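You operate a simulated robot arm through the tools that you are given. There is no shell and no other tool.

You are at the controls of a simulated two-armed robot. One attempt, no reset.

Task
Pick up the carton that says "rings" from the middle shelf of the shelving with one hand, pass it to the other hand and put it on the shelf under the wooden box. Set down upright: carton.

The check looks at the end state, three seconds after you hand in, the way a careful person would. Anything else that was tipped, shoved, dropped, spilled or broken makes it a failure.

Robot
Two 7-joint arms with two-finger parallel grippers on one trunk, on a base that moves. Base frame: it is fixed to the floor where the robot stands at the start and does not move with it; the origin is under the middle of the robot, x ahead of it, y to its left, z up. Readings come in m, degrees, newtons and seconds.
The left shoulder is at the start at [0.11, 0.169, 1.511], the right one opposite. With the tool pointing down near the work surface each hand reaches from about 0.44 to 0.74 m from the robot's upright axis, wherever it stands, measured 20 degrees to its own side. Places, roughly: carton [-2.5, -2, 1]; shelf under the wooden box [-4.6, -0.4, 0.3]. Payload 1.57 kg a hand.
The TCP of each hand is the grasp point between the finger pads, 0.03 m short of the fingertips. In the tool frame z runs along the fingers and y along their closing line. The gripper opens to 0.08 m. The fingers are 0.017 m wide and 0.012 m thick; the gripper's body (0.04 by 0.082 m) begins 0.08 m behind the TCP.
Orientation is told as [roll, pitch, yaw] about the base's x, y, z axes, in that order, counted from this pose: with the fingers straight down and closing along the base's y, the tool's x points along the base's -x, its y along +y and its z along -z.

Tools
- The arms move only by the tool play_rows. It takes "left_commands", "right_commands" or both (then of equal length, played together; a hand with none holds still); each is one flat list of numbers, 7 for each row, row after row: the shift along the tool's x, y, z in m, then the turn, a rotation vector about the tool's x, y, z in rad, then the opening, from 0 (shut) to 1 (fully open). In form: [x, y, z, rx, ry, rz, gripper, x, y, z, rx, ry, rz, gripper, ...]. A call has 1 to 20 rows; each row shifts and turns the commanded pose from where the row before left it, along the tool's axes as they then stand. A row lasts 0.2 s, in which the tool goes at most 0.05 m and 8.6 degrees; a call with a longer step from one row to the next is refused whole, and so is a gripper value outside its range. Where a pose cannot be reached the arm comes as near as it can. A force on the tool above 40 N (or 10 N above the force at the start of the call, whichever is more), or a blocked arm, ends the call early, and 0.2 s more pass. The fingers move at their own pace (about 0.072 m/s each) and stop on an object; they squeeze with about 20 N. The grip force told is the motor's: it shows also when the fingers shut on nothing. Time passes only in rows, and 0.2 s behind the last, so rows that do not move let the fingers close. The reply holds the time, the measured pose of the TCP, the force on the tool along the base axes, the opening and the grip force, in the units named above and with some noise, with the torque about the TCP (base axes, N m) and any sound that the robot's microphone picked up.
- Cameras (640 x 400 px; columns grow to the right, rows downward): "scene" is now at [0.1638, -0.0115, 1.7057]; the picture's right is [-0.13, -0.99, 0.00], its down [-0.66, 0.09, -0.75] and it looks along [0.74, -0.10, -0.66] (base axes); focal length 262 px, centre (320, 200). "left" rides on the left gripper at [0.072, 0.007, -0.122] in its tool frame; the picture's right is [-0.09, 1.00, 0.00], its down [-0.84, -0.08, -0.54] and it looks along [-0.54, -0.05, 0.84] (tool axes); focal length 238 px, centre (320, 200). "right" rides on the right gripper at [0.072, -0.007, -0.122] in its tool frame; the picture's right is [0.09, 1.00, 0.00], its down [-0.84, 0.08, -0.54] and it looks along [-0.54, 0.05, 0.84] (tool axes); focal length 238 px, centre (320, 200). There is no depth. A picture from a camera that has moved, and an enlarged one, comes with that camera's place and axes in the base frame and with its lens.
- capture(camera): a new picture of that camera. The clock stands still meanwhile.
- slide_trunk(by): slides the trunk up (or, below 0, down) by that many m; the arms and the scene camera ride with it, the base frame stays. It gives what a move gives, with no picture.
- drive_base(legs): drives the robot by 1 to 6 legs, each [ahead, left, turn to the left] in m, m and degrees, along the robot's own axes; the way and the turn of a leg run together, so that a leg with both is an arc; at most 1.5 m and 180 degrees a leg. The arms and the cameras ride along, it lands a little off, and it stops where it bumps. It gives what a move gives.
- aim_head(pan, tilt): turns the head with the scene camera to pan (to the left, within 86 degrees either way) and tilt (down, from -29 to 69), counted from straight ahead of the robot. It gives what a move gives.
- inspect(camera, box): a new picture of the part [left, top, right, bottom] of that camera's present view, enlarged. The clock stands still meanwhile.
- sign_off(): hands the job in; it is judged then, once.

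Nothing tells you exact positions but the pictures and the camera data. Unless the task says otherwise, let go and move clear before handing in.

The tools are called as a command line: name --argument value ..., lists and objects as JSON in quotes. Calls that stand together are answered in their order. play_rows: Moves the arms, as the interface text tells. Its arguments: {"type":"object","properties":{"left_commands":{"type":"array"},"right_commands":{"type":"array"}},"required":[]} The other tools are called the same way: slide_trunk (by) moves the trunk up or down; drive_base (legs) drives the base; aim_head (pan, tilt) turns the head that bears the scene camera; capture (camera) takes a picture; inspect (camera, box) takes an enlarged picture of a part of a camera's view; sign_off () hands the job in.

At the start:

```text
time: 0.0
left_eef_pos: [0.6321, 0.3258, 1.2399]
left_tool_rot: [0.0, 0.0, 0.1]
left_ft_force: [-0.6, 0.5, -0.7]
left_torque: [-0.02, 0.0, 0.0]
left_opening: 0.08
left_grasp_force: 0.0
right_eef_pos: [0.6532, -0.3014, 1.2064]
right_tool_rot: [0.0, 0.0, 0.0]
right_ft_force: [-0.5, 0.0, 0.3]
right_torque: [0.03, 0.02, -0.01]
right_opening: 0.08
right_grasp_force: 0.2
trunk travel left (down, up): [-0.825, 0.065]
robot x, y, heading: [0.0001, 0.0026, -0.0]
head pan, tilt (commanded): [-7.5, 41.5]
```

scene: 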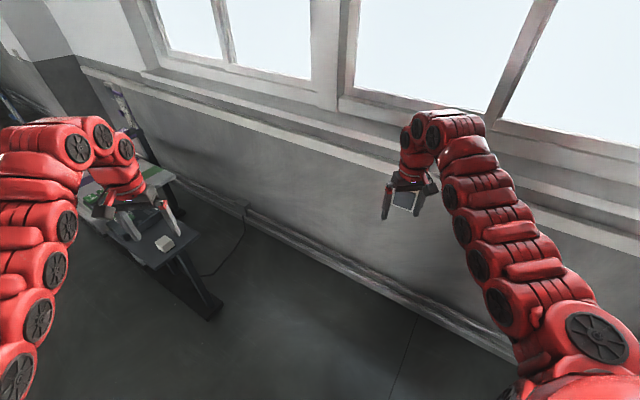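
right: 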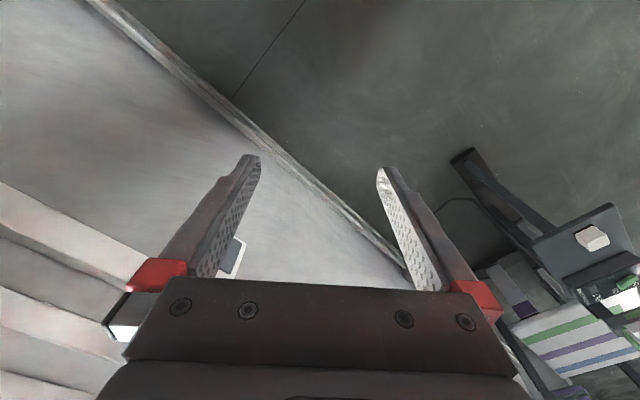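
left: 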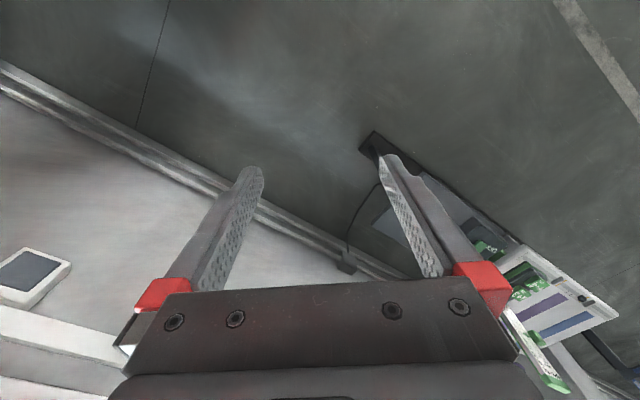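

I see a window wall right ahead of the robot and a small table to the left; the shelving and the target lie behind me. I'll look around with the head before driving.

aim_head --pan -86 --tilt 20

capture --camera "scene"

aim_head --pan 86 --tilt 20

capture --camera "scene"

```text
time: 1.5
left_eef_pos: [0.6314, 0.3266, 1.2399]
left_tool_rot: [0.0, -0.1, 0.1]
left_ft_force: [-0.8, -0.6, 0.6]
left_torque: [0.0, 0.01, 0.0]
left_opening: 0.0798
left_grasp_force: 0.0
right_eef_pos: [0.6534, -0.3016, 1.2072]
right_tool_rot: [0.0, 0.1, 0.0]
right_ft_force: [-0.2, 0.1, 0.3]
right_torque: [0.01, -0.03, -0.03]
right_opening: 0.0803
right_grasp_force: 0.0
trunk travel left (down, up): [-0.825, 0.065]
robot x, y, heading: [0.0003, -0.0009, -0.0]
head pan, tilt (commanded): [-85.9, 20.0]
```

```text
taken
camera scene: at [0.0872, -0.0935, 1.7393], right [-1.0, -0.07, 0.0], down [-0.02, 0.34, -0.94], along [0.07, -0.94, -0.34], focal length 262 px, centre (320, 200)
```

scene: 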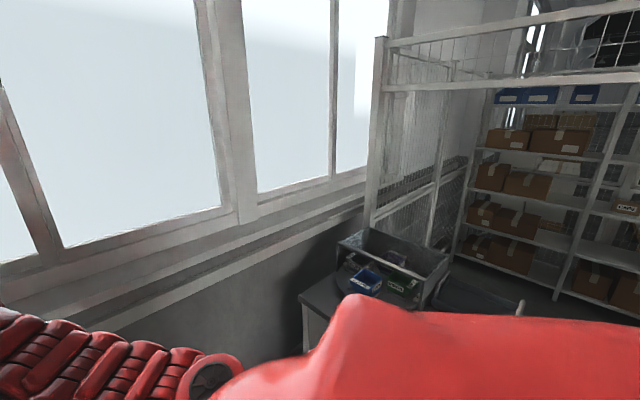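

```text
time: 4.1
left_eef_pos: [0.6315, 0.3267, 1.2395]
left_tool_rot: [0.0, -0.1, 0.1]
left_ft_force: [-0.4, -0.1, -0.8]
left_torque: [-0.02, 0.01, 0.01]
left_opening: 0.08
left_grasp_force: 0.0
right_eef_pos: [0.6536, -0.3002, 1.2076]
right_tool_rot: [-0.1, 0.1, 0.0]
right_ft_force: [-0.3, -0.6, -0.4]
right_torque: [0.02, -0.01, 0.01]
right_opening: 0.08
right_grasp_force: 0.1
trunk travel left (down, up): [-0.825, 0.065]
robot x, y, heading: [0.0014, -0.0012, 0.1]
head pan, tilt (commanded): [85.9, 20.0]
```

```text
taken
camera scene: at [0.0872, 0.0923, 1.7394], right [1.0, -0.07, 0.0], down [-0.02, -0.34, -0.94], along [0.07, 0.94, -0.34], focal length 262 px, centre (320, 200)
```

scene: 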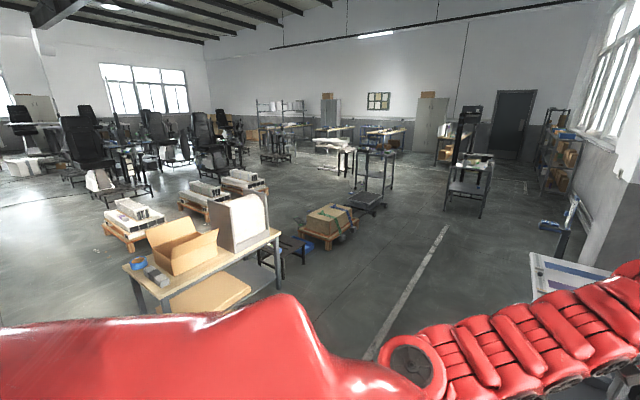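

The shelving with boxes is off to my right/back, and the left side is open floor. I'll turn in place to the left (clear side) and look again.

drive_base --legs '[[0, 0, 90], [0, 0, 60]]'

aim_head --pan 40 --tilt 25

capture --camera "scene"

aim_head --pan -30 --tilt 25

capture --camera "scene"

```text
time: 11.0
left_eef_pos: [-0.7111, 0.0277, 1.2389]
left_tool_rot: [0.1, 0.0, 150.6]
left_ft_force: [0.2, 1.2, -0.1]
left_torque: [0.03, -0.03, 0.01]
left_opening: 0.0799
left_grasp_force: 0.0
right_eef_pos: [-0.4204, 0.5834, 1.2068]
right_tool_rot: [-0.1, 0.0, 150.4]
right_ft_force: [0.6, -0.1, -0.4]
right_torque: [-0.01, 0.0, -0.01]
right_opening: 0.0797
right_grasp_force: 0.0
trunk travel left (down, up): [-0.825, 0.065]
robot x, y, heading: [-0.0019, -0.0007, 150.5]
head pan, tilt (commanded): [85.9, 20.0]
```

```text
time: 12.1
left_eef_pos: [-0.711, 0.0262, 1.2396]
left_tool_rot: [0.1, 0.1, 150.7]
left_ft_force: [0.1, 0.5, -0.2]
left_torque: [0.04, 0.04, 0.02]
left_opening: 0.0801
left_grasp_force: 0.0
right_eef_pos: [-0.4206, 0.583, 1.2064]
right_tool_rot: [0.0, 0.1, 150.6]
right_ft_force: [-1.2, 0.7, 0.4]
right_torque: [-0.01, 0.04, -0.05]
right_opening: 0.0801
right_grasp_force: 0.1
trunk travel left (down, up): [-0.825, 0.065]
robot x, y, heading: [0.0009, -0.0012, 150.7]
head pan, tilt (commanded): [40.0, 25.0]
```

```text
taken
camera scene: at [-0.1604, 0.0219, 1.7313], right [-0.18, 0.98, 0.0], down [0.42, 0.08, -0.91], along [-0.89, -0.17, -0.42], focal length 262 px, centre (320, 200)
```

scene: 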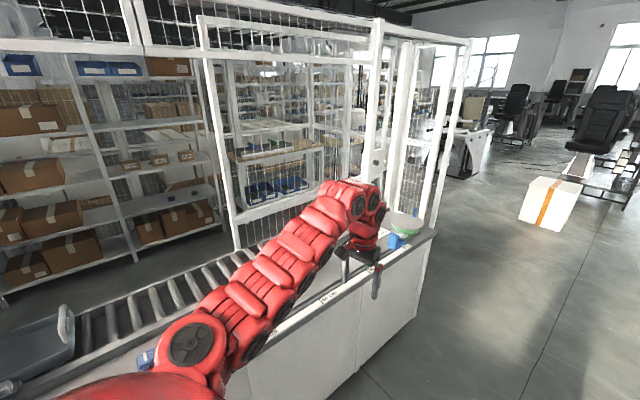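

```text
time: 13.5
left_eef_pos: [-0.7104, 0.0274, 1.2399]
left_tool_rot: [0.0, 0.0, 150.7]
left_ft_force: [-0.1, -0.2, -0.4]
left_torque: [0.0, -0.01, 0.0]
left_opening: 0.0804
left_grasp_force: 0.0
right_eef_pos: [-0.4202, 0.584, 1.2084]
right_tool_rot: [-0.1, 0.0, 150.5]
right_ft_force: [0.5, 0.2, 0.3]
right_torque: [-0.02, 0.01, 0.0]
right_opening: 0.0801
right_grasp_force: 0.1
trunk travel left (down, up): [-0.825, 0.065]
robot x, y, heading: [-0.0011, 0.0007, 150.8]
head pan, tilt (commanded): [-30.0, 25.0]
```

```text
taken
camera scene: at [-0.1167, 0.1182, 1.7313], right [0.86, 0.51, 0.0], down [0.22, -0.36, -0.91], along [-0.46, 0.78, -0.42], focal length 262 px, centre (320, 200)
```

scene: 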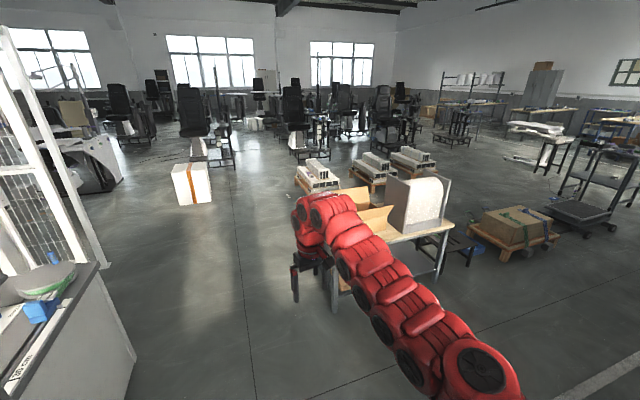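

A roller conveyor with a white counter and a wire-fence frame stand between me and the shelving. I'll look further along the left and inspect the layout to find a way in.

aim_head --pan 80 --tilt 30

capture --camera "scene"

aim_head --pan 55 --tilt 5

capture --camera "scene"

aim_head --pan 40 --tilt 60

capture --camera "scene"

```text
time: 15.4
left_eef_pos: [-0.7109, 0.0268, 1.2397]
left_tool_rot: [0.0, 0.0, 150.8]
left_ft_force: [-0.1, 0.2, 0.4]
left_torque: [0.0, -0.01, 0.0]
left_opening: 0.0799
left_grasp_force: 0.0
right_eef_pos: [-0.42, 0.5831, 1.2068]
right_tool_rot: [0.0, 0.1, 150.5]
right_ft_force: [0.6, 0.4, 0.7]
right_torque: [0.03, 0.0, 0.03]
right_opening: 0.0799
right_grasp_force: 0.1
trunk travel left (down, up): [-0.825, 0.065]
robot x, y, heading: [-0.0001, -0.0005, 150.6]
head pan, tilt (commanded): [80.0, 30.0]
```

```text
taken
camera scene: at [-0.1273, -0.0309, 1.7233], right [-0.77, 0.64, 0.0], down [0.32, 0.39, -0.87], along [-0.55, -0.67, -0.5], focal length 262 px, centre (320, 200)
```

scene: 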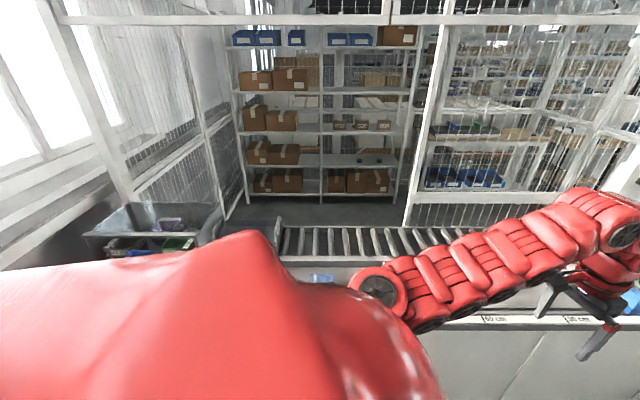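

```text
time: 16.3
left_eef_pos: [-0.7104, 0.0269, 1.2392]
left_tool_rot: [-0.1, 0.0, 150.8]
left_ft_force: [0.2, -0.5, -1.1]
left_torque: [0.02, -0.01, 0.05]
left_opening: 0.0799
left_grasp_force: 0.0
right_eef_pos: [-0.4202, 0.583, 1.2075]
right_tool_rot: [0.0, 0.0, 150.5]
right_ft_force: [0.0, -0.8, 0.1]
right_torque: [0.06, 0.03, 0.03]
right_opening: 0.0801
right_grasp_force: 0.1
trunk travel left (down, up): [-0.825, 0.065]
robot x, y, heading: [-0.0045, -0.0022, 150.7]
head pan, tilt (commanded): [55.0, 5.0]
```

```text
taken
camera scene: at [-0.1526, -0.0008, 1.7636], right [-0.43, 0.9, 0.0], down [0.08, 0.04, -1.0], along [-0.9, -0.43, -0.09], focal length 262 px, centre (320, 200)
```

scene: 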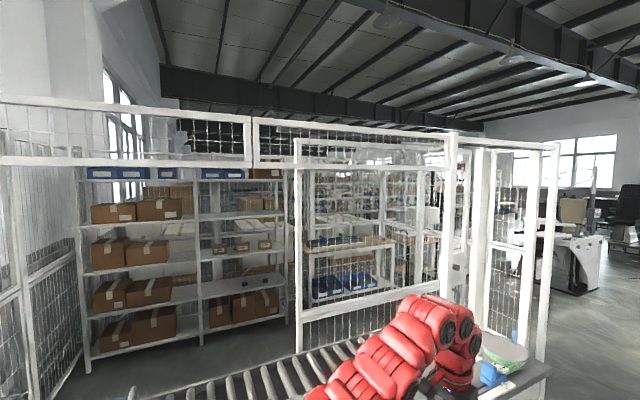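

```text
time: 17.6
left_eef_pos: [-0.7102, 0.0246, 1.2399]
left_tool_rot: [-0.1, 0.0, 150.7]
left_ft_force: [1.0, 0.5, -0.2]
left_torque: [-0.02, 0.0, 0.02]
left_opening: 0.0801
left_grasp_force: 0.1
right_eef_pos: [-0.4211, 0.5828, 1.2077]
right_tool_rot: [0.0, 0.1, 150.5]
right_ft_force: [0.1, 0.1, -1.0]
right_torque: [0.01, -0.02, -0.03]
right_opening: 0.0802
right_grasp_force: 0.0
trunk travel left (down, up): [-0.825, 0.065]
robot x, y, heading: [-0.0003, -0.0029, 150.5]
head pan, tilt (commanded): [40.0, 60.0]
```

```text
taken
camera scene: at [-0.1354, 0.0266, 1.6813], right [-0.18, 0.98, 0.0], down [0.85, 0.16, -0.5], along [-0.49, -0.09, -0.87], focal length 262 px, centre (320, 200)
```

scene: 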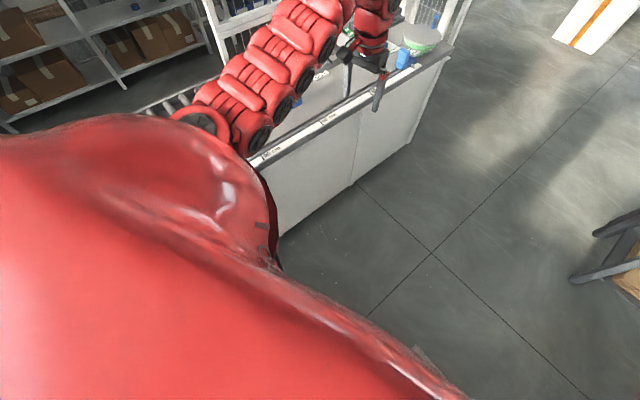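

The white counter runs from the window wall to about (-1.8, 0.5); the cartons sit at about (-2.4, -2.0, 1.0) behind it. I'll drive along the counter to its open end and look for the way in.

drive_base --legs '[[0, 0, -9], [1.3, 0, 0]]'

aim_head --pan 40 --tilt 15

capture --camera "scene"

aim_head --pan 0 --tilt 30

capture --camera "scene"

```text
time: 24.7
left_eef_pos: [-1.7202, 0.9412, 1.2386]
left_tool_rot: [-0.1, -0.1, 141.9]
left_ft_force: [0.0, 0.2, 0.0]
left_torque: [-0.01, -0.01, 0.03]
left_opening: 0.0802
left_grasp_force: 0.2
right_eef_pos: [-1.3463, 1.4481, 1.2073]
right_tool_rot: [0.0, 0.2, 141.6]
right_ft_force: [0.1, -0.3, -0.4]
right_torque: [-0.04, -0.01, -0.03]
right_opening: 0.0799
right_grasp_force: 0.0
trunk travel left (down, up): [-0.825, 0.065]
robot x, y, heading: [-1.02, 0.808, 141.8]
head pan, tilt (commanded): [40.0, 60.0]
```

```text
time: 25.9
left_eef_pos: [-1.7192, 0.9437, 1.2406]
left_tool_rot: [0.1, 0.0, 142.1]
left_ft_force: [0.6, -0.4, -0.5]
left_torque: [0.0, 0.01, 0.02]
left_opening: 0.0798
left_grasp_force: 0.0
right_eef_pos: [-1.3485, 1.449, 1.2067]
right_tool_rot: [0.1, 0.2, 141.7]
right_ft_force: [0.3, -0.6, 0.7]
right_torque: [-0.02, -0.01, 0.0]
right_opening: 0.0799
right_grasp_force: 0.1
trunk travel left (down, up): [-0.825, 0.065]
robot x, y, heading: [-1.022, 0.8076, 141.6]
head pan, tilt (commanded): [40.0, 15.0]
```

```text
taken
camera scene: at [-1.1776, 0.8541, 1.7474], right [-0.03, 1.0, 0.0], down [0.26, 0.01, -0.97], along [-0.97, -0.03, -0.26], focal length 262 px, centre (320, 200)
```

scene: 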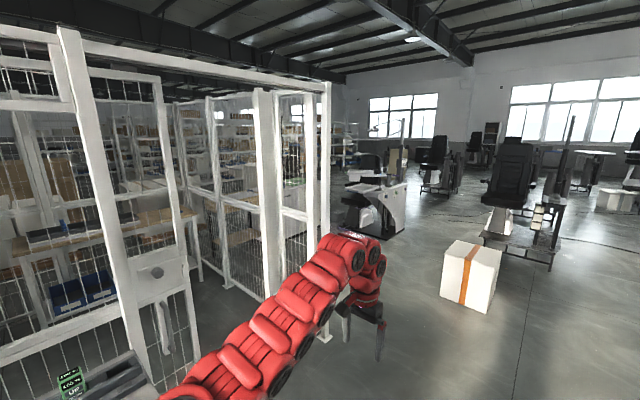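

```text
time: 26.9
left_eef_pos: [-1.7198, 0.9421, 1.2395]
left_tool_rot: [0.0, -0.1, 142.0]
left_ft_force: [-0.5, 0.0, 1.0]
left_torque: [0.04, -0.04, -0.01]
left_opening: 0.0802
left_grasp_force: 0.0
right_eef_pos: [-1.3481, 1.4488, 1.2077]
right_tool_rot: [0.0, 0.1, 141.7]
right_ft_force: [-0.5, 0.2, 0.4]
right_torque: [-0.01, 0.0, 0.0]
right_opening: 0.0799
right_grasp_force: 0.0
trunk travel left (down, up): [-0.825, 0.065]
robot x, y, heading: [-1.022, 0.8077, 141.7]
head pan, tilt (commanded): [0.0, 30.0]
```

```text
taken
camera scene: at [-1.1554, 0.9129, 1.7233], right [0.62, 0.79, 0.0], down [0.39, -0.31, -0.87], along [-0.68, 0.54, -0.5], focal length 262 px, centre (320, 200)
```

scene: 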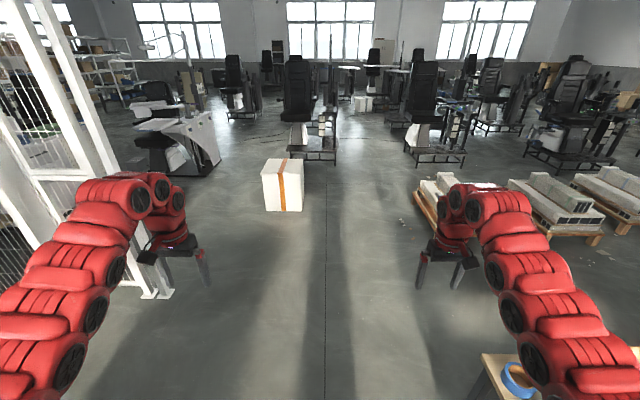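

A gate-like opening shows between the near fence post and the post at about (-2.7, 0.5). I'll inspect it more closely to judge its width.

aim_head --pan 50 --tilt 25

inspect --camera "scene" --box '[80, 0, 480, 250]'

capture --camera "scene"

```text
time: 28.1
left_eef_pos: [-1.7203, 0.9414, 1.2399]
left_tool_rot: [0.0, 0.0, 141.9]
left_ft_force: [-0.6, 0.5, 0.8]
left_torque: [-0.02, -0.02, -0.02]
left_opening: 0.08
left_grasp_force: 0.0
right_eef_pos: [-1.3473, 1.4494, 1.2064]
right_tool_rot: [0.0, 0.0, 141.7]
right_ft_force: [0.5, 0.2, 0.2]
right_torque: [0.05, -0.01, 0.02]
right_opening: 0.0799
right_grasp_force: 0.1
trunk travel left (down, up): [-0.825, 0.065]
robot x, y, heading: [-1.0219, 0.8109, 142.2]
head pan, tilt (commanded): [50.0, 25.0]
```

```text
1.60 times, centred on (280, 125) of scene
camera zoom: at [-1.1745, 0.8384, 1.7313], right [-0.2, 0.98, 0.0], down [0.41, 0.09, -0.91], along [-0.89, -0.18, -0.42], focal length 420 px, centre (384, 320)
```

zoom: 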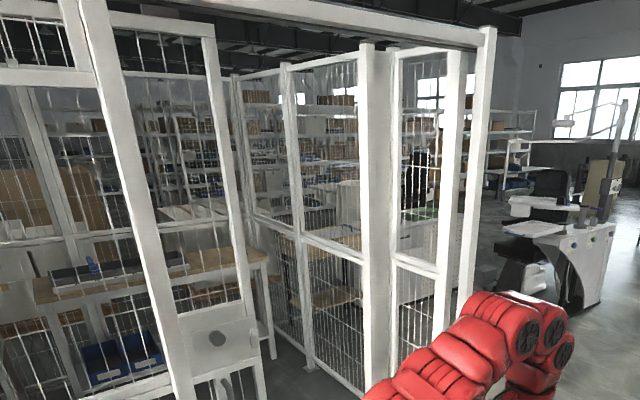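

```text
taken
camera scene: at [-1.1745, 0.8384, 1.7313], right [-0.2, 0.98, 0.0], down [0.41, 0.09, -0.91], along [-0.89, -0.18, -0.42], focal length 262 px, centre (320, 200)
```

scene: 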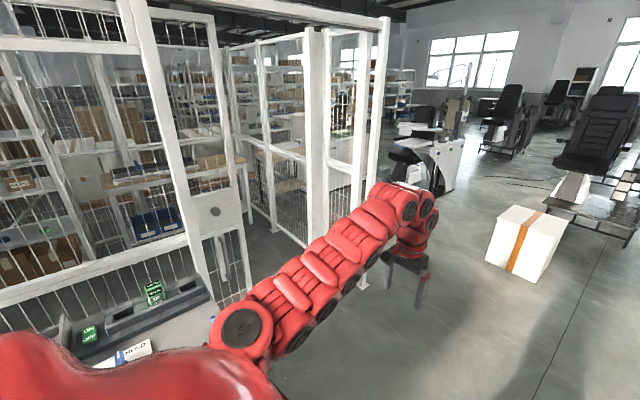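

The gate opening leads into the shelving enclosure, but its width is unclear from here. I'll move ahead past the counter end and turn to face the fence square on.

drive_base --legs '[[0.9, 0, 0], [0, 0, 89]]'

aim_head --pan 0 --tilt 30

capture --camera "scene"

aim_head --pan 0 --tilt 5

capture --camera "scene"

```text
time: 36.6
left_eef_pos: [-1.8796, 0.6665, 1.2399]
left_tool_rot: [-0.1, 0.0, -129.6]
left_ft_force: [-0.7, 0.3, 0.4]
left_torque: [0.01, 0.03, 0.0]
left_opening: 0.0799
left_grasp_force: 0.0
right_eef_pos: [-2.375, 1.0514, 1.2074]
right_tool_rot: [0.0, 0.2, -129.7]
right_ft_force: [0.2, -0.8, -0.2]
right_torque: [0.01, -0.01, -0.02]
right_opening: 0.08
right_grasp_force: 0.0
trunk travel left (down, up): [-0.825, 0.065]
robot x, y, heading: [-1.7269, 1.3627, -129.5]
head pan, tilt (commanded): [50.0, 25.0]
```

```text
time: 37.8
left_eef_pos: [-1.8792, 0.6659, 1.24]
left_tool_rot: [0.1, -0.1, -129.5]
left_ft_force: [-0.4, 0.4, -0.3]
left_torque: [-0.01, 0.02, -0.01]
left_opening: 0.08
left_grasp_force: 0.2
right_eef_pos: [-2.3762, 1.051, 1.208]
right_tool_rot: [0.0, 0.1, -129.7]
right_ft_force: [0.9, 0.3, 0.4]
right_torque: [0.0, 0.01, 0.02]
right_opening: 0.0802
right_grasp_force: 0.1
trunk travel left (down, up): [-0.825, 0.065]
robot x, y, heading: [-1.7309, 1.3632, -129.4]
head pan, tilt (commanded): [0.0, 30.0]
```

```text
taken
camera scene: at [-1.8356, 1.2292, 1.7233], right [-0.77, 0.64, 0.0], down [0.32, 0.39, -0.87], along [-0.55, -0.67, -0.5], focal length 262 px, centre (320, 200)
```

scene: 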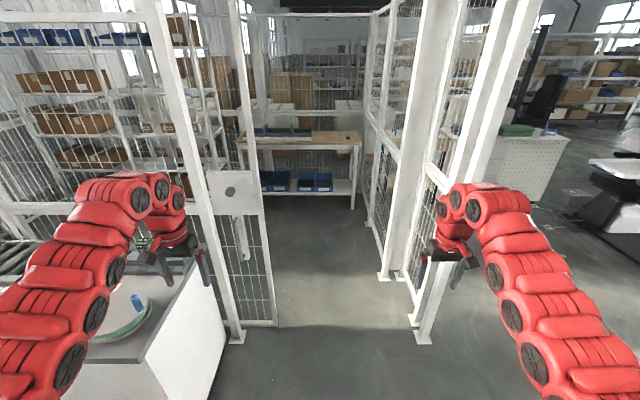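

```text
time: 38.7
left_eef_pos: [-1.8787, 0.6667, 1.2404]
left_tool_rot: [0.0, 0.1, -129.5]
left_ft_force: [-0.5, -0.2, 0.2]
left_torque: [-0.01, 0.02, 0.01]
left_opening: 0.0802
left_grasp_force: 0.0
right_eef_pos: [-2.3748, 1.0517, 1.2071]
right_tool_rot: [0.0, 0.0, -129.6]
right_ft_force: [0.2, 0.9, -0.4]
right_torque: [0.0, 0.0, 0.03]
right_opening: 0.0802
right_grasp_force: 0.0
trunk travel left (down, up): [-0.825, 0.065]
robot x, y, heading: [-1.7259, 1.3666, -129.6]
head pan, tilt (commanded): [0.0, 5.0]
```

```text
taken
camera scene: at [-1.8366, 1.2283, 1.7636], right [-0.77, 0.64, 0.0], down [0.06, 0.07, -1.0], along [-0.64, -0.77, -0.09], focal length 262 px, centre (320, 200)
```

scene: 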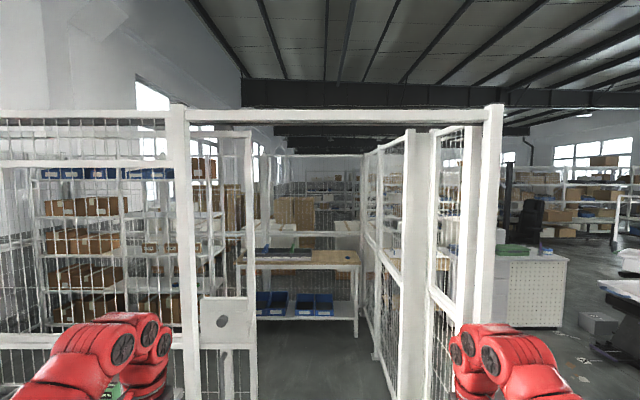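

Now the gateway is clear: the sliding gate's edge is about 0.32 m left of my centerline and the right-hand posts about 0.55–0.65 m right, so the passage is about 0.86 m wide. I'll check how wide my arms are before going through.

aim_head --pan 0 --tilt 65

capture --camera "scene"

aim_head --pan 60 --tilt 50

capture --camera "scene"

capture --camera "left"

capture --camera "right"

```text
time: 40.0
left_eef_pos: [-1.8777, 0.6662, 1.2385]
left_tool_rot: [0.0, 0.0, -129.5]
left_ft_force: [0.7, 0.5, 0.4]
left_torque: [-0.01, 0.0, 0.01]
left_opening: 0.0801
left_grasp_force: 0.1
right_eef_pos: [-2.3754, 1.0513, 1.2064]
right_tool_rot: [0.0, 0.1, -129.7]
right_ft_force: [0.5, 0.0, 0.6]
right_torque: [0.02, -0.01, -0.01]
right_opening: 0.0798
right_grasp_force: 0.0
trunk travel left (down, up): [-0.825, 0.065]
robot x, y, heading: [-1.7327, 1.3606, -129.5]
head pan, tilt (commanded): [0.0, 65.0]
```

```text
taken
camera scene: at [-1.8168, 1.2522, 1.6757], right [-0.77, 0.64, 0.0], down [0.58, 0.7, -0.42], along [-0.27, -0.33, -0.91], focal length 262 px, centre (320, 200)
```

scene: 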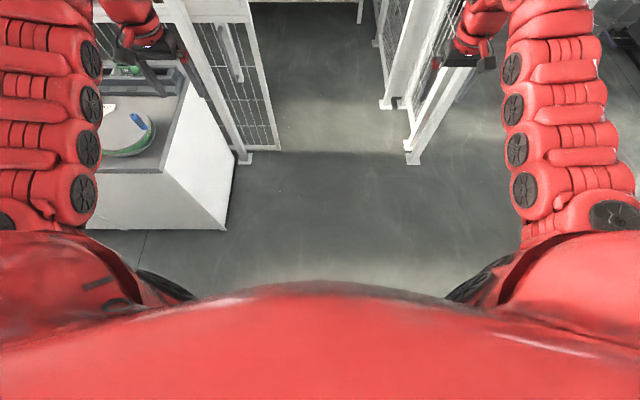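

```text
time: 41.3
left_eef_pos: [-1.8788, 0.668, 1.2405]
left_tool_rot: [0.0, 0.0, -129.5]
left_ft_force: [-0.2, -0.1, 0.0]
left_torque: [0.0, 0.02, 0.02]
left_opening: 0.08
left_grasp_force: 0.0
right_eef_pos: [-2.3757, 1.0515, 1.2071]
right_tool_rot: [0.1, 0.1, -129.8]
right_ft_force: [-0.1, 0.4, -0.2]
right_torque: [-0.03, 0.0, -0.01]
right_opening: 0.0799
right_grasp_force: 0.0
trunk travel left (down, up): [-0.825, 0.065]
robot x, y, heading: [-1.7298, 1.358, -129.6]
head pan, tilt (commanded): [60.0, 50.0]
```

```text
taken
camera scene: at [-1.7513, 1.2268, 1.6938], right [-0.94, -0.35, 0.0], down [-0.27, 0.72, -0.64], along [0.22, -0.6, -0.77], focal length 262 px, centre (320, 200)
```

scene: 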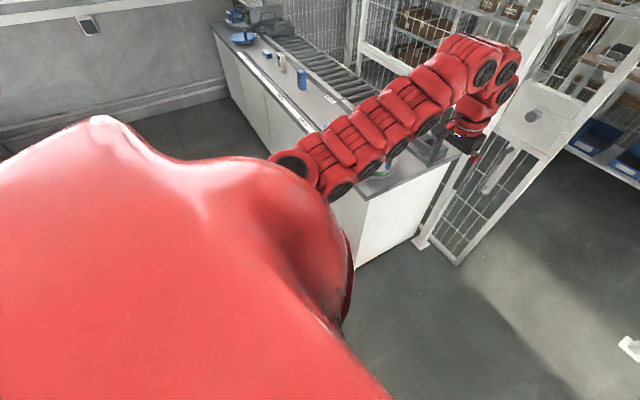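

```text
taken
camera left: at [-1.8289, 0.7188, 1.3619], right [0.71, -0.7, 0.0], down [-0.59, -0.6, 0.54], along [-0.38, -0.38, -0.84], focal length 238 px, centre (320, 200)
```

left: 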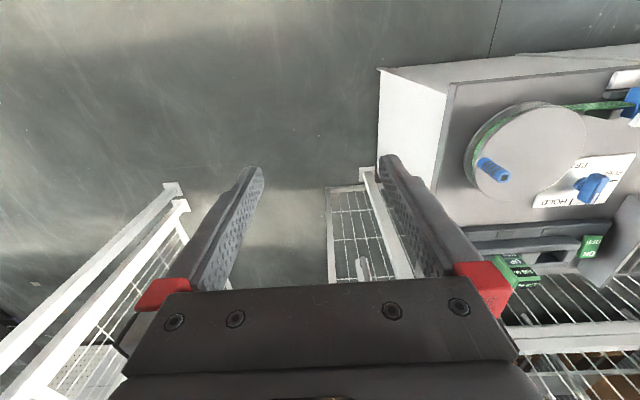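

```text
taken
camera right: at [-2.3345, 1.11, 1.3288], right [0.83, -0.56, 0.0], down [-0.48, -0.69, 0.54], along [-0.31, -0.45, -0.84], focal length 238 px, centre (320, 200)
```

right: 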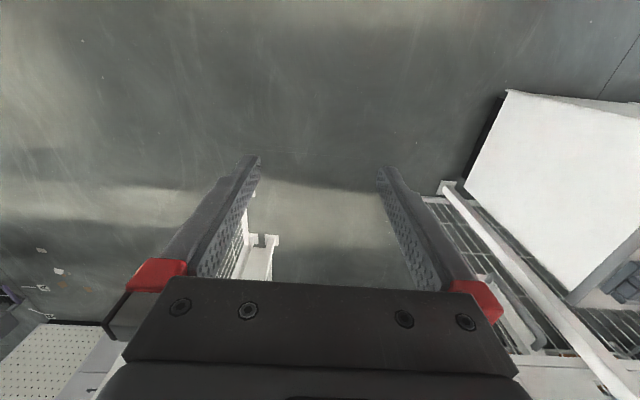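

The gate gap is about 0.86 m and my arms with the elbows out look wider than that, so I'll tuck the hands inward and forward and check again.

play_rows --left_commands '[-0.01, -0.04, 0, 0, 0, 0, 1, -0.01, -0.04, 0, 0, 0, 0, 1, -0.01, -0.04, 0, 0, 0, 0, 1, -0.01, -0.04, 0, 0, 0, 0, 1, -0.01, -0.03, 0, 0, 0, 0, 1]' --right_commands '[-0.01, 0.04, 0, 0, 0, 0, 1, -0.01, 0.04, 0, 0, 0, 0, 1, -0.01, 0.04, 0, 0, 0, 0, 1, -0.01, 0.03, 0, 0, 0, 0, 1, -0.01, 0.02, 0, 0, 0, 0, 1]'

aim_head --pan 0 --tilt 65

capture --camera "scene"

```text
time: 42.5
left_eef_pos: [-2.0581, 0.7474, 1.2396]
left_tool_rot: [-0.1, 0.0, -129.3]
left_ft_force: [0.5, -0.1, 0.1]
left_torque: [-0.02, -0.03, 0.02]
left_opening: 0.0801
left_grasp_force: 0.0
right_eef_pos: [-2.2776, 0.9034, 1.2069]
right_tool_rot: [0.0, 0.1, -129.7]
right_ft_force: [0.2, 0.2, 0.2]
right_torque: [-0.01, -0.02, -0.03]
right_opening: 0.08
right_grasp_force: 0.0
trunk travel left (down, up): [-0.825, 0.065]
robot x, y, heading: [-1.7254, 1.3643, -129.7]
head pan, tilt (commanded): [60.0, 50.0]
```

```text
time: 43.8
left_eef_pos: [-2.0566, 0.7489, 1.239]
left_tool_rot: [0.0, 0.0, -129.6]
left_ft_force: [-0.8, 0.9, -0.3]
left_torque: [-0.01, -0.01, -0.01]
left_opening: 0.0801
left_grasp_force: 0.0
right_eef_pos: [-2.2777, 0.9041, 1.2077]
right_tool_rot: [-0.1, 0.1, -129.7]
right_ft_force: [-0.1, 1.1, 0.6]
right_torque: [0.02, 0.03, -0.01]
right_opening: 0.0799
right_grasp_force: 0.0
trunk travel left (down, up): [-0.825, 0.065]
robot x, y, heading: [-1.7224, 1.3622, -129.4]
head pan, tilt (commanded): [0.0, 65.0]
```

```text
taken
camera scene: at [-1.8166, 1.2522, 1.6757], right [-0.77, 0.64, 0.0], down [0.58, 0.7, -0.42], along [-0.27, -0.33, -0.91], focal length 262 px, centre (320, 200)
```

scene: 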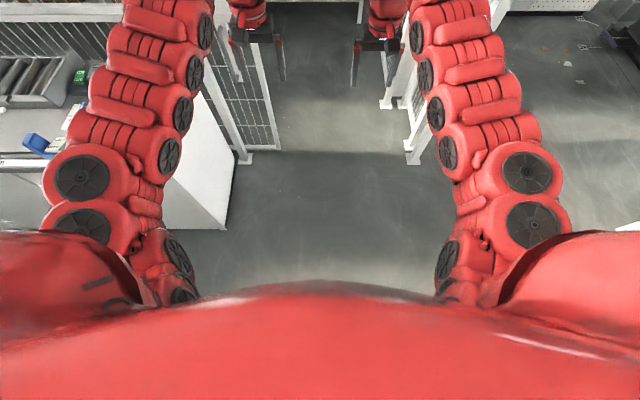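

The arms are narrower now; I'll check the elbow's sideways extent from the side view before passing.

aim_head --pan 80 --tilt 60

capture --camera "scene"

aim_head --pan -80 --tilt 60

capture --camera "scene"

```text
time: 45.3
left_eef_pos: [-2.057, 0.7489, 1.2396]
left_tool_rot: [0.0, -0.1, -129.5]
left_ft_force: [1.1, -0.2, 0.0]
left_torque: [0.02, 0.01, 0.0]
left_opening: 0.0801
left_grasp_force: 0.1
right_eef_pos: [-2.2762, 0.9029, 1.2074]
right_tool_rot: [0.1, 0.1, -129.7]
right_ft_force: [0.3, 0.7, -0.5]
right_torque: [-0.01, 0.01, 0.0]
right_opening: 0.0802
right_grasp_force: 0.1
trunk travel left (down, up): [-0.825, 0.065]
robot x, y, heading: [-1.7297, 1.3617, -129.8]
head pan, tilt (commanded): [80.0, 60.0]
```

```text
taken
camera scene: at [-1.7349, 1.2482, 1.6812], right [-0.76, -0.65, 0.0], down [-0.56, 0.66, -0.5], along [0.32, -0.38, -0.87], focal length 262 px, centre (320, 200)
```

scene: 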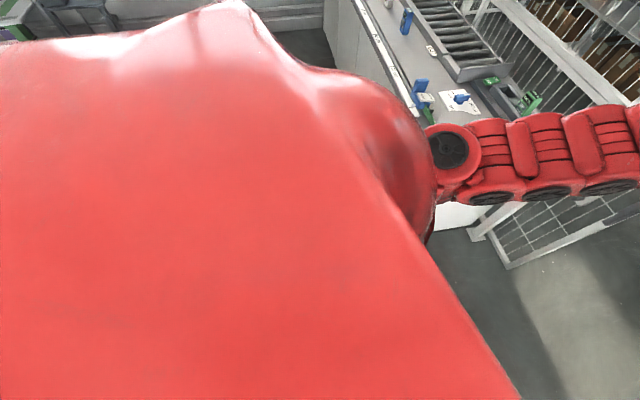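

```text
time: 47.8
left_eef_pos: [-2.0569, 0.7481, 1.2381]
left_tool_rot: [0.0, 0.0, -129.5]
left_ft_force: [-0.4, -0.5, -0.4]
left_torque: [0.01, 0.01, -0.02]
left_opening: 0.0799
left_grasp_force: 0.0
right_eef_pos: [-2.2766, 0.9043, 1.207]
right_tool_rot: [0.0, 0.0, -129.7]
right_ft_force: [1.0, -0.3, -0.3]
right_torque: [0.01, 0.02, -0.01]
right_opening: 0.08
right_grasp_force: 0.0
trunk travel left (down, up): [-0.825, 0.065]
robot x, y, heading: [-1.7247, 1.3622, -129.3]
head pan, tilt (commanded): [-80.0, 60.0]
```

```text
taken
camera scene: at [-1.8361, 1.3319, 1.6812], right [0.49, 0.87, 0.0], down [0.75, -0.43, -0.5], along [-0.43, 0.25, -0.87], focal length 262 px, centre (320, 200)
```

scene: 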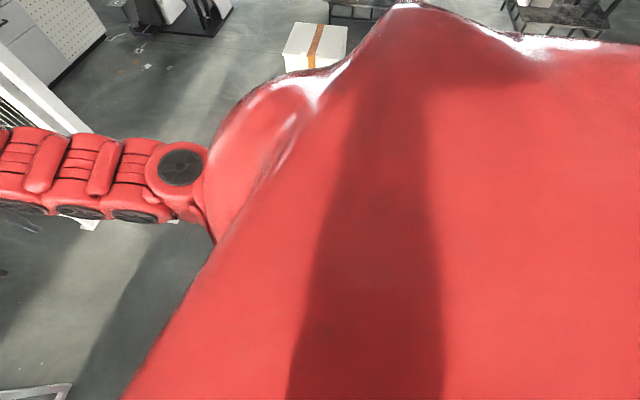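

The body and arms are roughly 0.7–0.75 m wide now, against a 0.86 m passage centred about 0.11 m to my right. I'll lower the trunk a bit, side-step to the centre, and approach the gate.

slide_trunk --by -0.2

drive_base --legs '[[0, -0.11, 0], [0.5, 0, 0]]'

aim_head --pan 0 --tilt 60

capture --camera "scene"

```text
time: 49.9
left_eef_pos: [-2.0576, 0.7486, 1.0407]
left_tool_rot: [0.1, 0.0, -129.4]
left_ft_force: [-0.2, -0.8, 0.0]
left_torque: [-0.03, 0.0, -0.03]
left_opening: 0.08
left_grasp_force: 0.0
right_eef_pos: [-2.2771, 0.9037, 1.0079]
right_tool_rot: [0.1, 0.1, -129.7]
right_ft_force: [-0.7, 0.0, 0.4]
right_torque: [0.04, -0.01, 0.01]
right_opening: 0.0803
right_grasp_force: 0.0
trunk travel left (down, up): [-0.625, 0.265]
robot x, y, heading: [-1.7249, 1.3646, -129.7]
head pan, tilt (commanded): [-80.0, 60.0]
```

```text
time: 53.7
left_eef_pos: [-2.4605, 0.4325, 1.041]
left_tool_rot: [-0.1, 0.0, -129.5]
left_ft_force: [0.2, 0.6, 0.4]
left_torque: [-0.02, 0.02, 0.04]
left_opening: 0.0803
left_grasp_force: 0.0
right_eef_pos: [-2.6809, 0.5873, 1.0063]
right_tool_rot: [0.0, 0.0, -129.6]
right_ft_force: [-0.2, -0.7, 0.1]
right_torque: [0.0, -0.01, 0.01]
right_opening: 0.0801
right_grasp_force: 0.0
trunk travel left (down, up): [-0.625, 0.265]
robot x, y, heading: [-2.1281, 1.0474, -129.9]
head pan, tilt (commanded): [-80.0, 60.0]
```

```text
time: 55.2
left_eef_pos: [-2.4602, 0.4319, 1.0402]
left_tool_rot: [-0.1, -0.1, -129.5]
left_ft_force: [1.0, -0.3, 0.0]
left_torque: [-0.03, -0.01, -0.04]
left_opening: 0.0802
left_grasp_force: 0.1
right_eef_pos: [-2.6798, 0.5886, 1.007]
right_tool_rot: [0.0, 0.2, -129.7]
right_ft_force: [0.6, 0.2, 0.0]
right_torque: [0.01, 0.02, 0.02]
right_opening: 0.0798
right_grasp_force: 0.1
trunk travel left (down, up): [-0.625, 0.265]
robot x, y, heading: [-2.1334, 1.0468, -129.6]
head pan, tilt (commanded): [0.0, 60.0]
```

```text
taken
camera scene: at [-2.2238, 0.9318, 1.4812], right [-0.77, 0.64, 0.0], down [0.55, 0.67, -0.5], along [-0.32, -0.38, -0.87], focal length 262 px, centre (320, 200)
```

scene: 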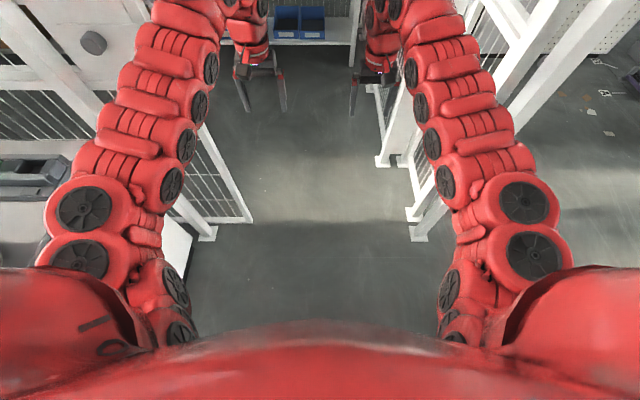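

I'm centred: gate edge and inner corner post are both about 0.41 m off my centerline. I'll go forward through the gap.

drive_base --legs '[[0.6, 0, 0]]'

capture --camera "scene"

aim_head --pan 0 --tilt 20

capture --camera "scene"

```text
time: 58.6
left_eef_pos: [-2.8372, -0.032, 1.0403]
left_tool_rot: [0.0, 0.1, -129.1]
left_ft_force: [-0.2, 0.2, -0.4]
left_torque: [0.02, -0.01, 0.02]
left_opening: 0.0803
left_grasp_force: 0.0
right_eef_pos: [-3.0566, 0.1223, 1.0084]
right_tool_rot: [0.0, 0.1, -129.3]
right_ft_force: [0.8, -0.7, -0.2]
right_torque: [0.02, 0.0, -0.01]
right_opening: 0.08
right_grasp_force: 0.1
trunk travel left (down, up): [-0.625, 0.265]
robot x, y, heading: [-2.5095, 0.5843, -129.3]
head pan, tilt (commanded): [0.0, 60.0]
```

```text
taken
camera scene: at [-2.6029, 0.4689, 1.4812], right [-0.77, 0.63, 0.0], down [0.55, 0.67, -0.5], along [-0.32, -0.39, -0.87], focal length 262 px, centre (320, 200)
```

scene: 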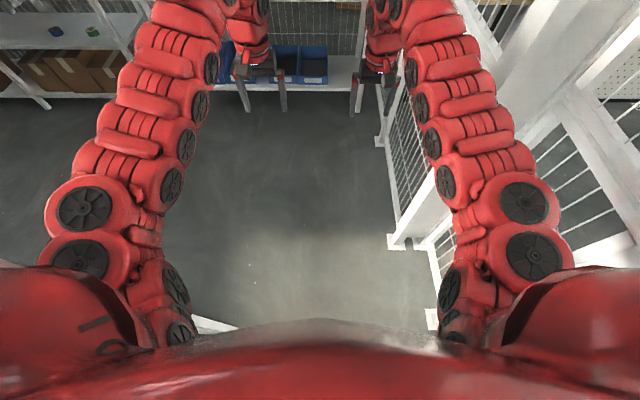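

```text
time: 59.6
left_eef_pos: [-2.8369, -0.0304, 1.0397]
left_tool_rot: [0.0, -0.1, -129.1]
left_ft_force: [-0.4, 0.2, 0.3]
left_torque: [-0.03, -0.01, 0.01]
left_opening: 0.0802
left_grasp_force: 0.1
right_eef_pos: [-3.057, 0.1228, 1.0077]
right_tool_rot: [0.0, 0.2, -129.3]
right_ft_force: [0.7, 0.6, 0.6]
right_torque: [-0.01, 0.0, 0.0]
right_opening: 0.0798
right_grasp_force: 0.0
trunk travel left (down, up): [-0.625, 0.265]
robot x, y, heading: [-2.5048, 0.5835, -129.1]
head pan, tilt (commanded): [0.0, 20.0]
```

```text
taken
camera scene: at [-2.6196, 0.4483, 1.5392], right [-0.77, 0.63, 0.0], down [0.22, 0.27, -0.94], along [-0.59, -0.73, -0.34], focal length 262 px, centre (320, 200)
```

scene: 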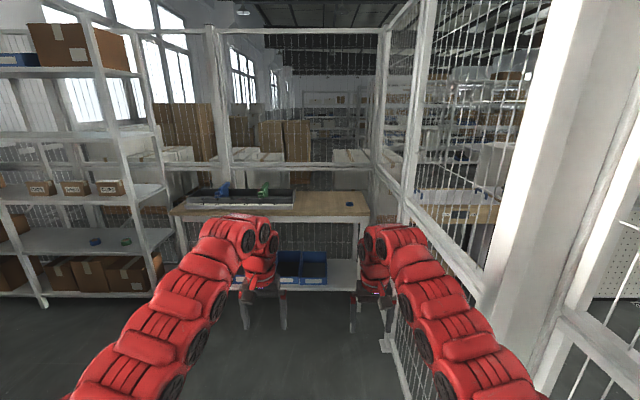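

I'm passing cleanly; the table is about 1.6 m ahead and the carton shelves are left of it. I'll advance a bit more so the base clears the gate, then look left.

drive_base --legs '[[0.65, 0, -0.5]]'

aim_head --pan 50 --tilt 25

capture --camera "scene"

aim_head --pan 86 --tilt 40

capture --camera "scene"

aim_head --pan -40 --tilt 25

capture --camera "scene"

```text
time: 63.3
left_eef_pos: [-3.2607, -0.5278, 1.0404]
left_tool_rot: [-0.1, -0.1, -130.0]
left_ft_force: [0.1, -0.3, -0.4]
left_torque: [-0.04, 0.0, -0.01]
left_opening: 0.0802
left_grasp_force: 0.2
right_eef_pos: [-3.479, -0.3692, 1.0074]
right_tool_rot: [0.0, 0.0, -130.1]
right_ft_force: [0.1, -0.5, -0.2]
right_torque: [-0.01, 0.01, -0.02]
right_opening: 0.0805
right_grasp_force: 0.1
trunk travel left (down, up): [-0.625, 0.265]
robot x, y, heading: [-2.9226, 0.0823, -130.1]
head pan, tilt (commanded): [0.0, 20.0]
```

```text
time: 64.4
left_eef_pos: [-3.2599, -0.5258, 1.0383]
left_tool_rot: [-0.1, 0.0, -130.0]
left_ft_force: [-0.1, 0.4, -1.3]
left_torque: [-0.01, -0.02, -0.04]
left_opening: 0.0803
left_grasp_force: 0.1
right_eef_pos: [-3.4782, -0.3699, 1.0077]
right_tool_rot: [0.0, 0.1, -130.3]
right_ft_force: [0.2, -0.3, 0.0]
right_torque: [0.0, 0.02, -0.01]
right_opening: 0.0799
right_grasp_force: 0.1
trunk travel left (down, up): [-0.625, 0.265]
robot x, y, heading: [-2.9233, 0.0862, -130.3]
head pan, tilt (commanded): [50.0, 25.0]
```

```text
taken
camera scene: at [-2.9606, -0.0699, 1.5313], right [-0.99, -0.17, 0.0], down [-0.07, 0.42, -0.91], along [0.16, -0.89, -0.42], focal length 262 px, centre (320, 200)
```

scene: 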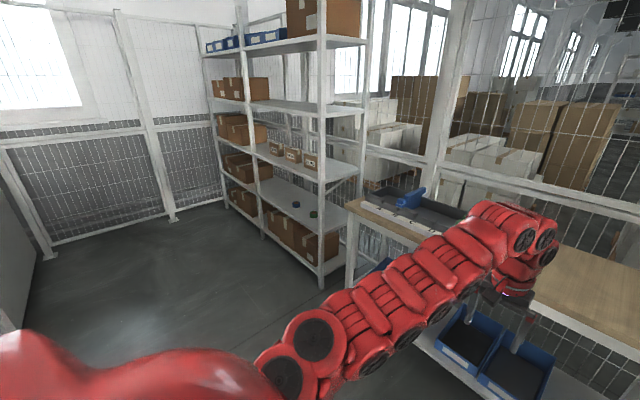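

```text
time: 65.5
left_eef_pos: [-3.2612, -0.5279, 1.0397]
left_tool_rot: [0.0, 0.0, -130.0]
left_ft_force: [-0.1, -0.8, 0.6]
left_torque: [0.0, 0.0, 0.0]
left_opening: 0.0802
left_grasp_force: 0.1
right_eef_pos: [-3.4793, -0.37, 1.0075]
right_tool_rot: [0.0, 0.2, -130.3]
right_ft_force: [-0.1, -0.1, -0.3]
right_torque: [0.01, -0.02, 0.0]
right_opening: 0.0798
right_grasp_force: 0.1
trunk travel left (down, up): [-0.625, 0.265]
robot x, y, heading: [-2.9223, 0.0828, -130.3]
head pan, tilt (commanded): [85.9, 40.0]
```

```text
taken
camera scene: at [-2.9154, -0.0384, 1.508], right [-0.7, -0.72, 0.0], down [-0.46, 0.45, -0.77], along [0.55, -0.53, -0.64], focal length 262 px, centre (320, 200)
```

scene: 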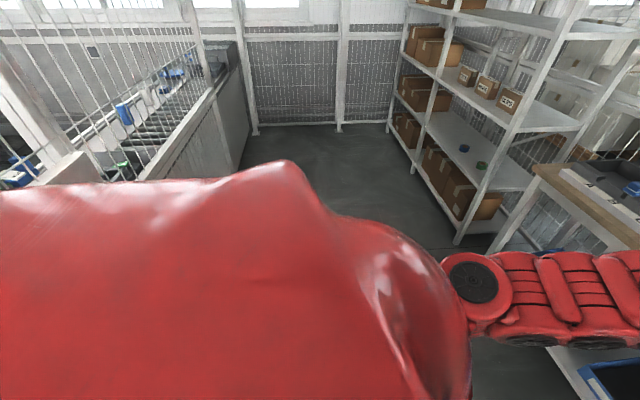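

```text
time: 67.5
left_eef_pos: [-3.2598, -0.527, 1.0389]
left_tool_rot: [0.0, 0.1, -130.0]
left_ft_force: [0.3, 0.3, 0.6]
left_torque: [0.0, 0.01, 0.01]
left_opening: 0.08
left_grasp_force: 0.1
right_eef_pos: [-3.4784, -0.3705, 1.0069]
right_tool_rot: [0.0, 0.1, -130.2]
right_ft_force: [-1.1, -0.3, -0.1]
right_torque: [-0.02, 0.0, -0.01]
right_opening: 0.08
right_grasp_force: 0.0
trunk travel left (down, up): [-0.625, 0.265]
robot x, y, heading: [-2.9262, 0.0817, -129.8]
head pan, tilt (commanded): [-40.0, 25.0]
```

```text
taken
camera scene: at [-3.0671, 0.005, 1.5313], right [-0.17, 0.98, 0.0], down [0.42, 0.07, -0.91], along [-0.89, -0.16, -0.42], focal length 262 px, centre (320, 200)
```

scene: 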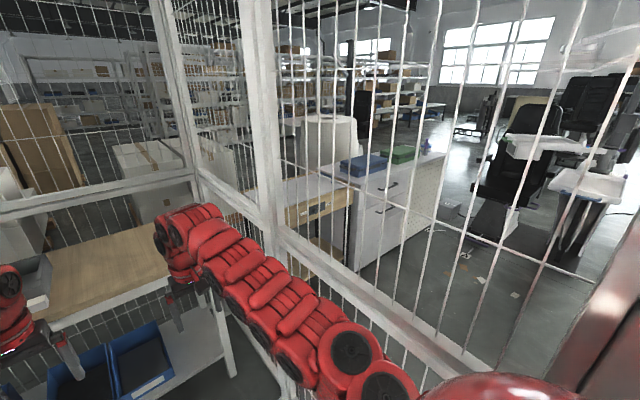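

I'm inside the enclosure. Three small labelled cartons are on the middle shelf to my left; I'll zoom in to read the labels.

aim_head --pan 55 --tilt 20

inspect --camera "scene" --box '[230, 100, 390, 200]'

aim_head --pan -55 --tilt 30

capture --camera "scene"

```text
time: 69.2
left_eef_pos: [-3.2608, -0.527, 1.0402]
left_tool_rot: [0.0, 0.0, -130.0]
left_ft_force: [0.0, -1.1, -0.1]
left_torque: [0.01, 0.01, -0.02]
left_opening: 0.0802
left_grasp_force: 0.0
right_eef_pos: [-3.4779, -0.3702, 1.0072]
right_tool_rot: [-0.1, 0.2, -130.2]
right_ft_force: [0.5, -0.1, -1.2]
right_torque: [-0.01, 0.01, -0.01]
right_opening: 0.0801
right_grasp_force: 0.1
trunk travel left (down, up): [-0.625, 0.265]
robot x, y, heading: [-2.9253, 0.084, -130.0]
head pan, tilt (commanded): [55.0, 20.0]
```

```text
4.00 times, centred on (310, 150) of scene
camera zoom: at [-2.9524, -0.0691, 1.5393], right [-0.97, -0.26, 0.0], down [-0.09, 0.33, -0.94], along [0.24, -0.91, -0.34], focal length 1050 px, centre (360, 400)
```

zoom: 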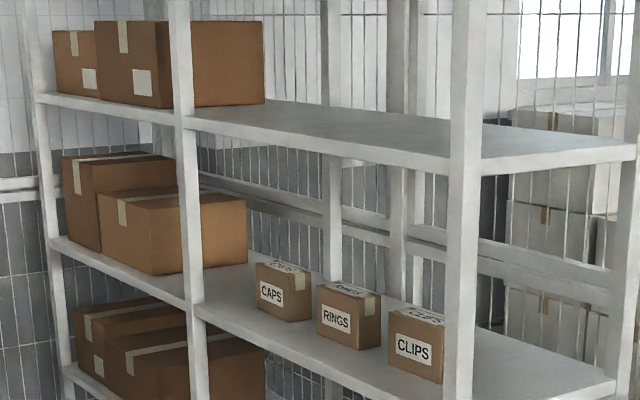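

```text
time: 71.1
left_eef_pos: [-3.2598, -0.5276, 1.0389]
left_tool_rot: [0.0, -0.1, -129.9]
left_ft_force: [-0.1, 0.7, -0.2]
left_torque: [-0.02, 0.02, 0.02]
left_opening: 0.0802
left_grasp_force: 0.1
right_eef_pos: [-3.4793, -0.3696, 1.0068]
right_tool_rot: [-0.1, -0.1, -130.2]
right_ft_force: [0.1, 0.5, 0.3]
right_torque: [0.01, -0.01, 0.0]
right_opening: 0.0803
right_grasp_force: 0.0
trunk travel left (down, up): [-0.625, 0.265]
robot x, y, heading: [-2.9252, 0.0844, -130.2]
head pan, tilt (commanded): [-55.0, 30.0]
```

```text
taken
camera scene: at [-3.0664, 0.0289, 1.5233], right [0.09, 1.0, 0.0], down [0.5, -0.04, -0.87], along [-0.86, 0.08, -0.5], focal length 262 px, centre (320, 200)
```

scene: 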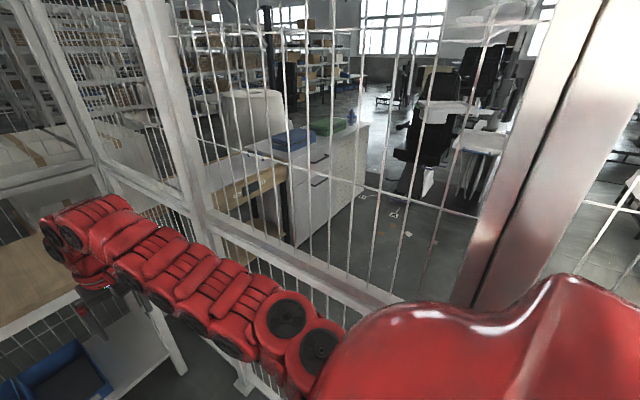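

RINGS is the middle of three cartons (CAPS, RINGS, CLIPS). I estimate it at about (-2.39, -2.04, 0.98), near the front edge of the shelf, roughly 15 cm wide and 6 cm deep. I'll side-step left to stand in front of it and view it closely.

drive_base --legs '[[0, 0.8, 0], [0, 0.77, 0.5]]'

aim_head --pan 0 --tilt 30

capture --camera "scene"

```text
time: 79.2
left_eef_pos: [-2.0555, -1.5334, 1.0398]
left_tool_rot: [0.0, 0.0, -129.8]
left_ft_force: [0.2, 0.7, -0.8]
left_torque: [0.01, 0.01, 0.02]
left_opening: 0.08
left_grasp_force: 0.1
right_eef_pos: [-2.2739, -1.3772, 1.0078]
right_tool_rot: [0.1, 0.1, -129.9]
right_ft_force: [0.7, -0.3, 0.0]
right_torque: [-0.03, 0.01, 0.02]
right_opening: 0.0798
right_grasp_force: 0.0
trunk travel left (down, up): [-0.625, 0.265]
robot x, y, heading: [-1.7192, -0.9259, -129.7]
head pan, tilt (commanded): [-55.0, 30.0]
```

```text
time: 80.4
left_eef_pos: [-2.0557, -1.5342, 1.0397]
left_tool_rot: [-0.1, 0.1, -129.9]
left_ft_force: [-0.3, 1.2, 0.3]
left_torque: [-0.01, 0.0, 0.01]
left_opening: 0.08
left_grasp_force: 0.1
right_eef_pos: [-2.2735, -1.3775, 1.0085]
right_tool_rot: [0.0, -0.1, -129.9]
right_ft_force: [0.0, -1.0, -0.3]
right_torque: [0.01, -0.02, -0.01]
right_opening: 0.0798
right_grasp_force: 0.0
trunk travel left (down, up): [-0.625, 0.265]
robot x, y, heading: [-1.7218, -0.9206, -130.1]
head pan, tilt (commanded): [0.0, 30.0]
```

```text
taken
camera scene: at [-1.8313, -1.0542, 1.5233], right [-0.77, 0.64, 0.0], down [0.32, 0.38, -0.87], along [-0.56, -0.66, -0.5], focal length 262 px, centre (320, 200)
```

scene: 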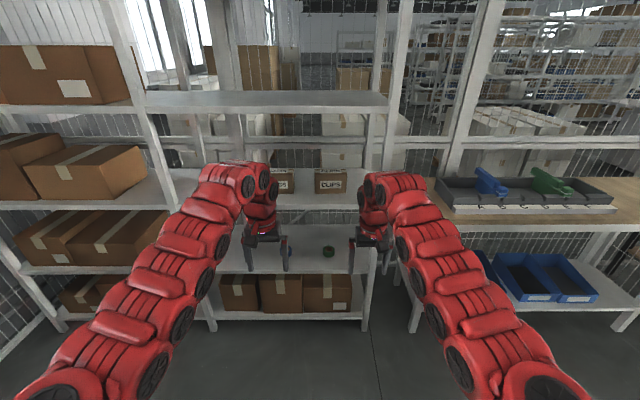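

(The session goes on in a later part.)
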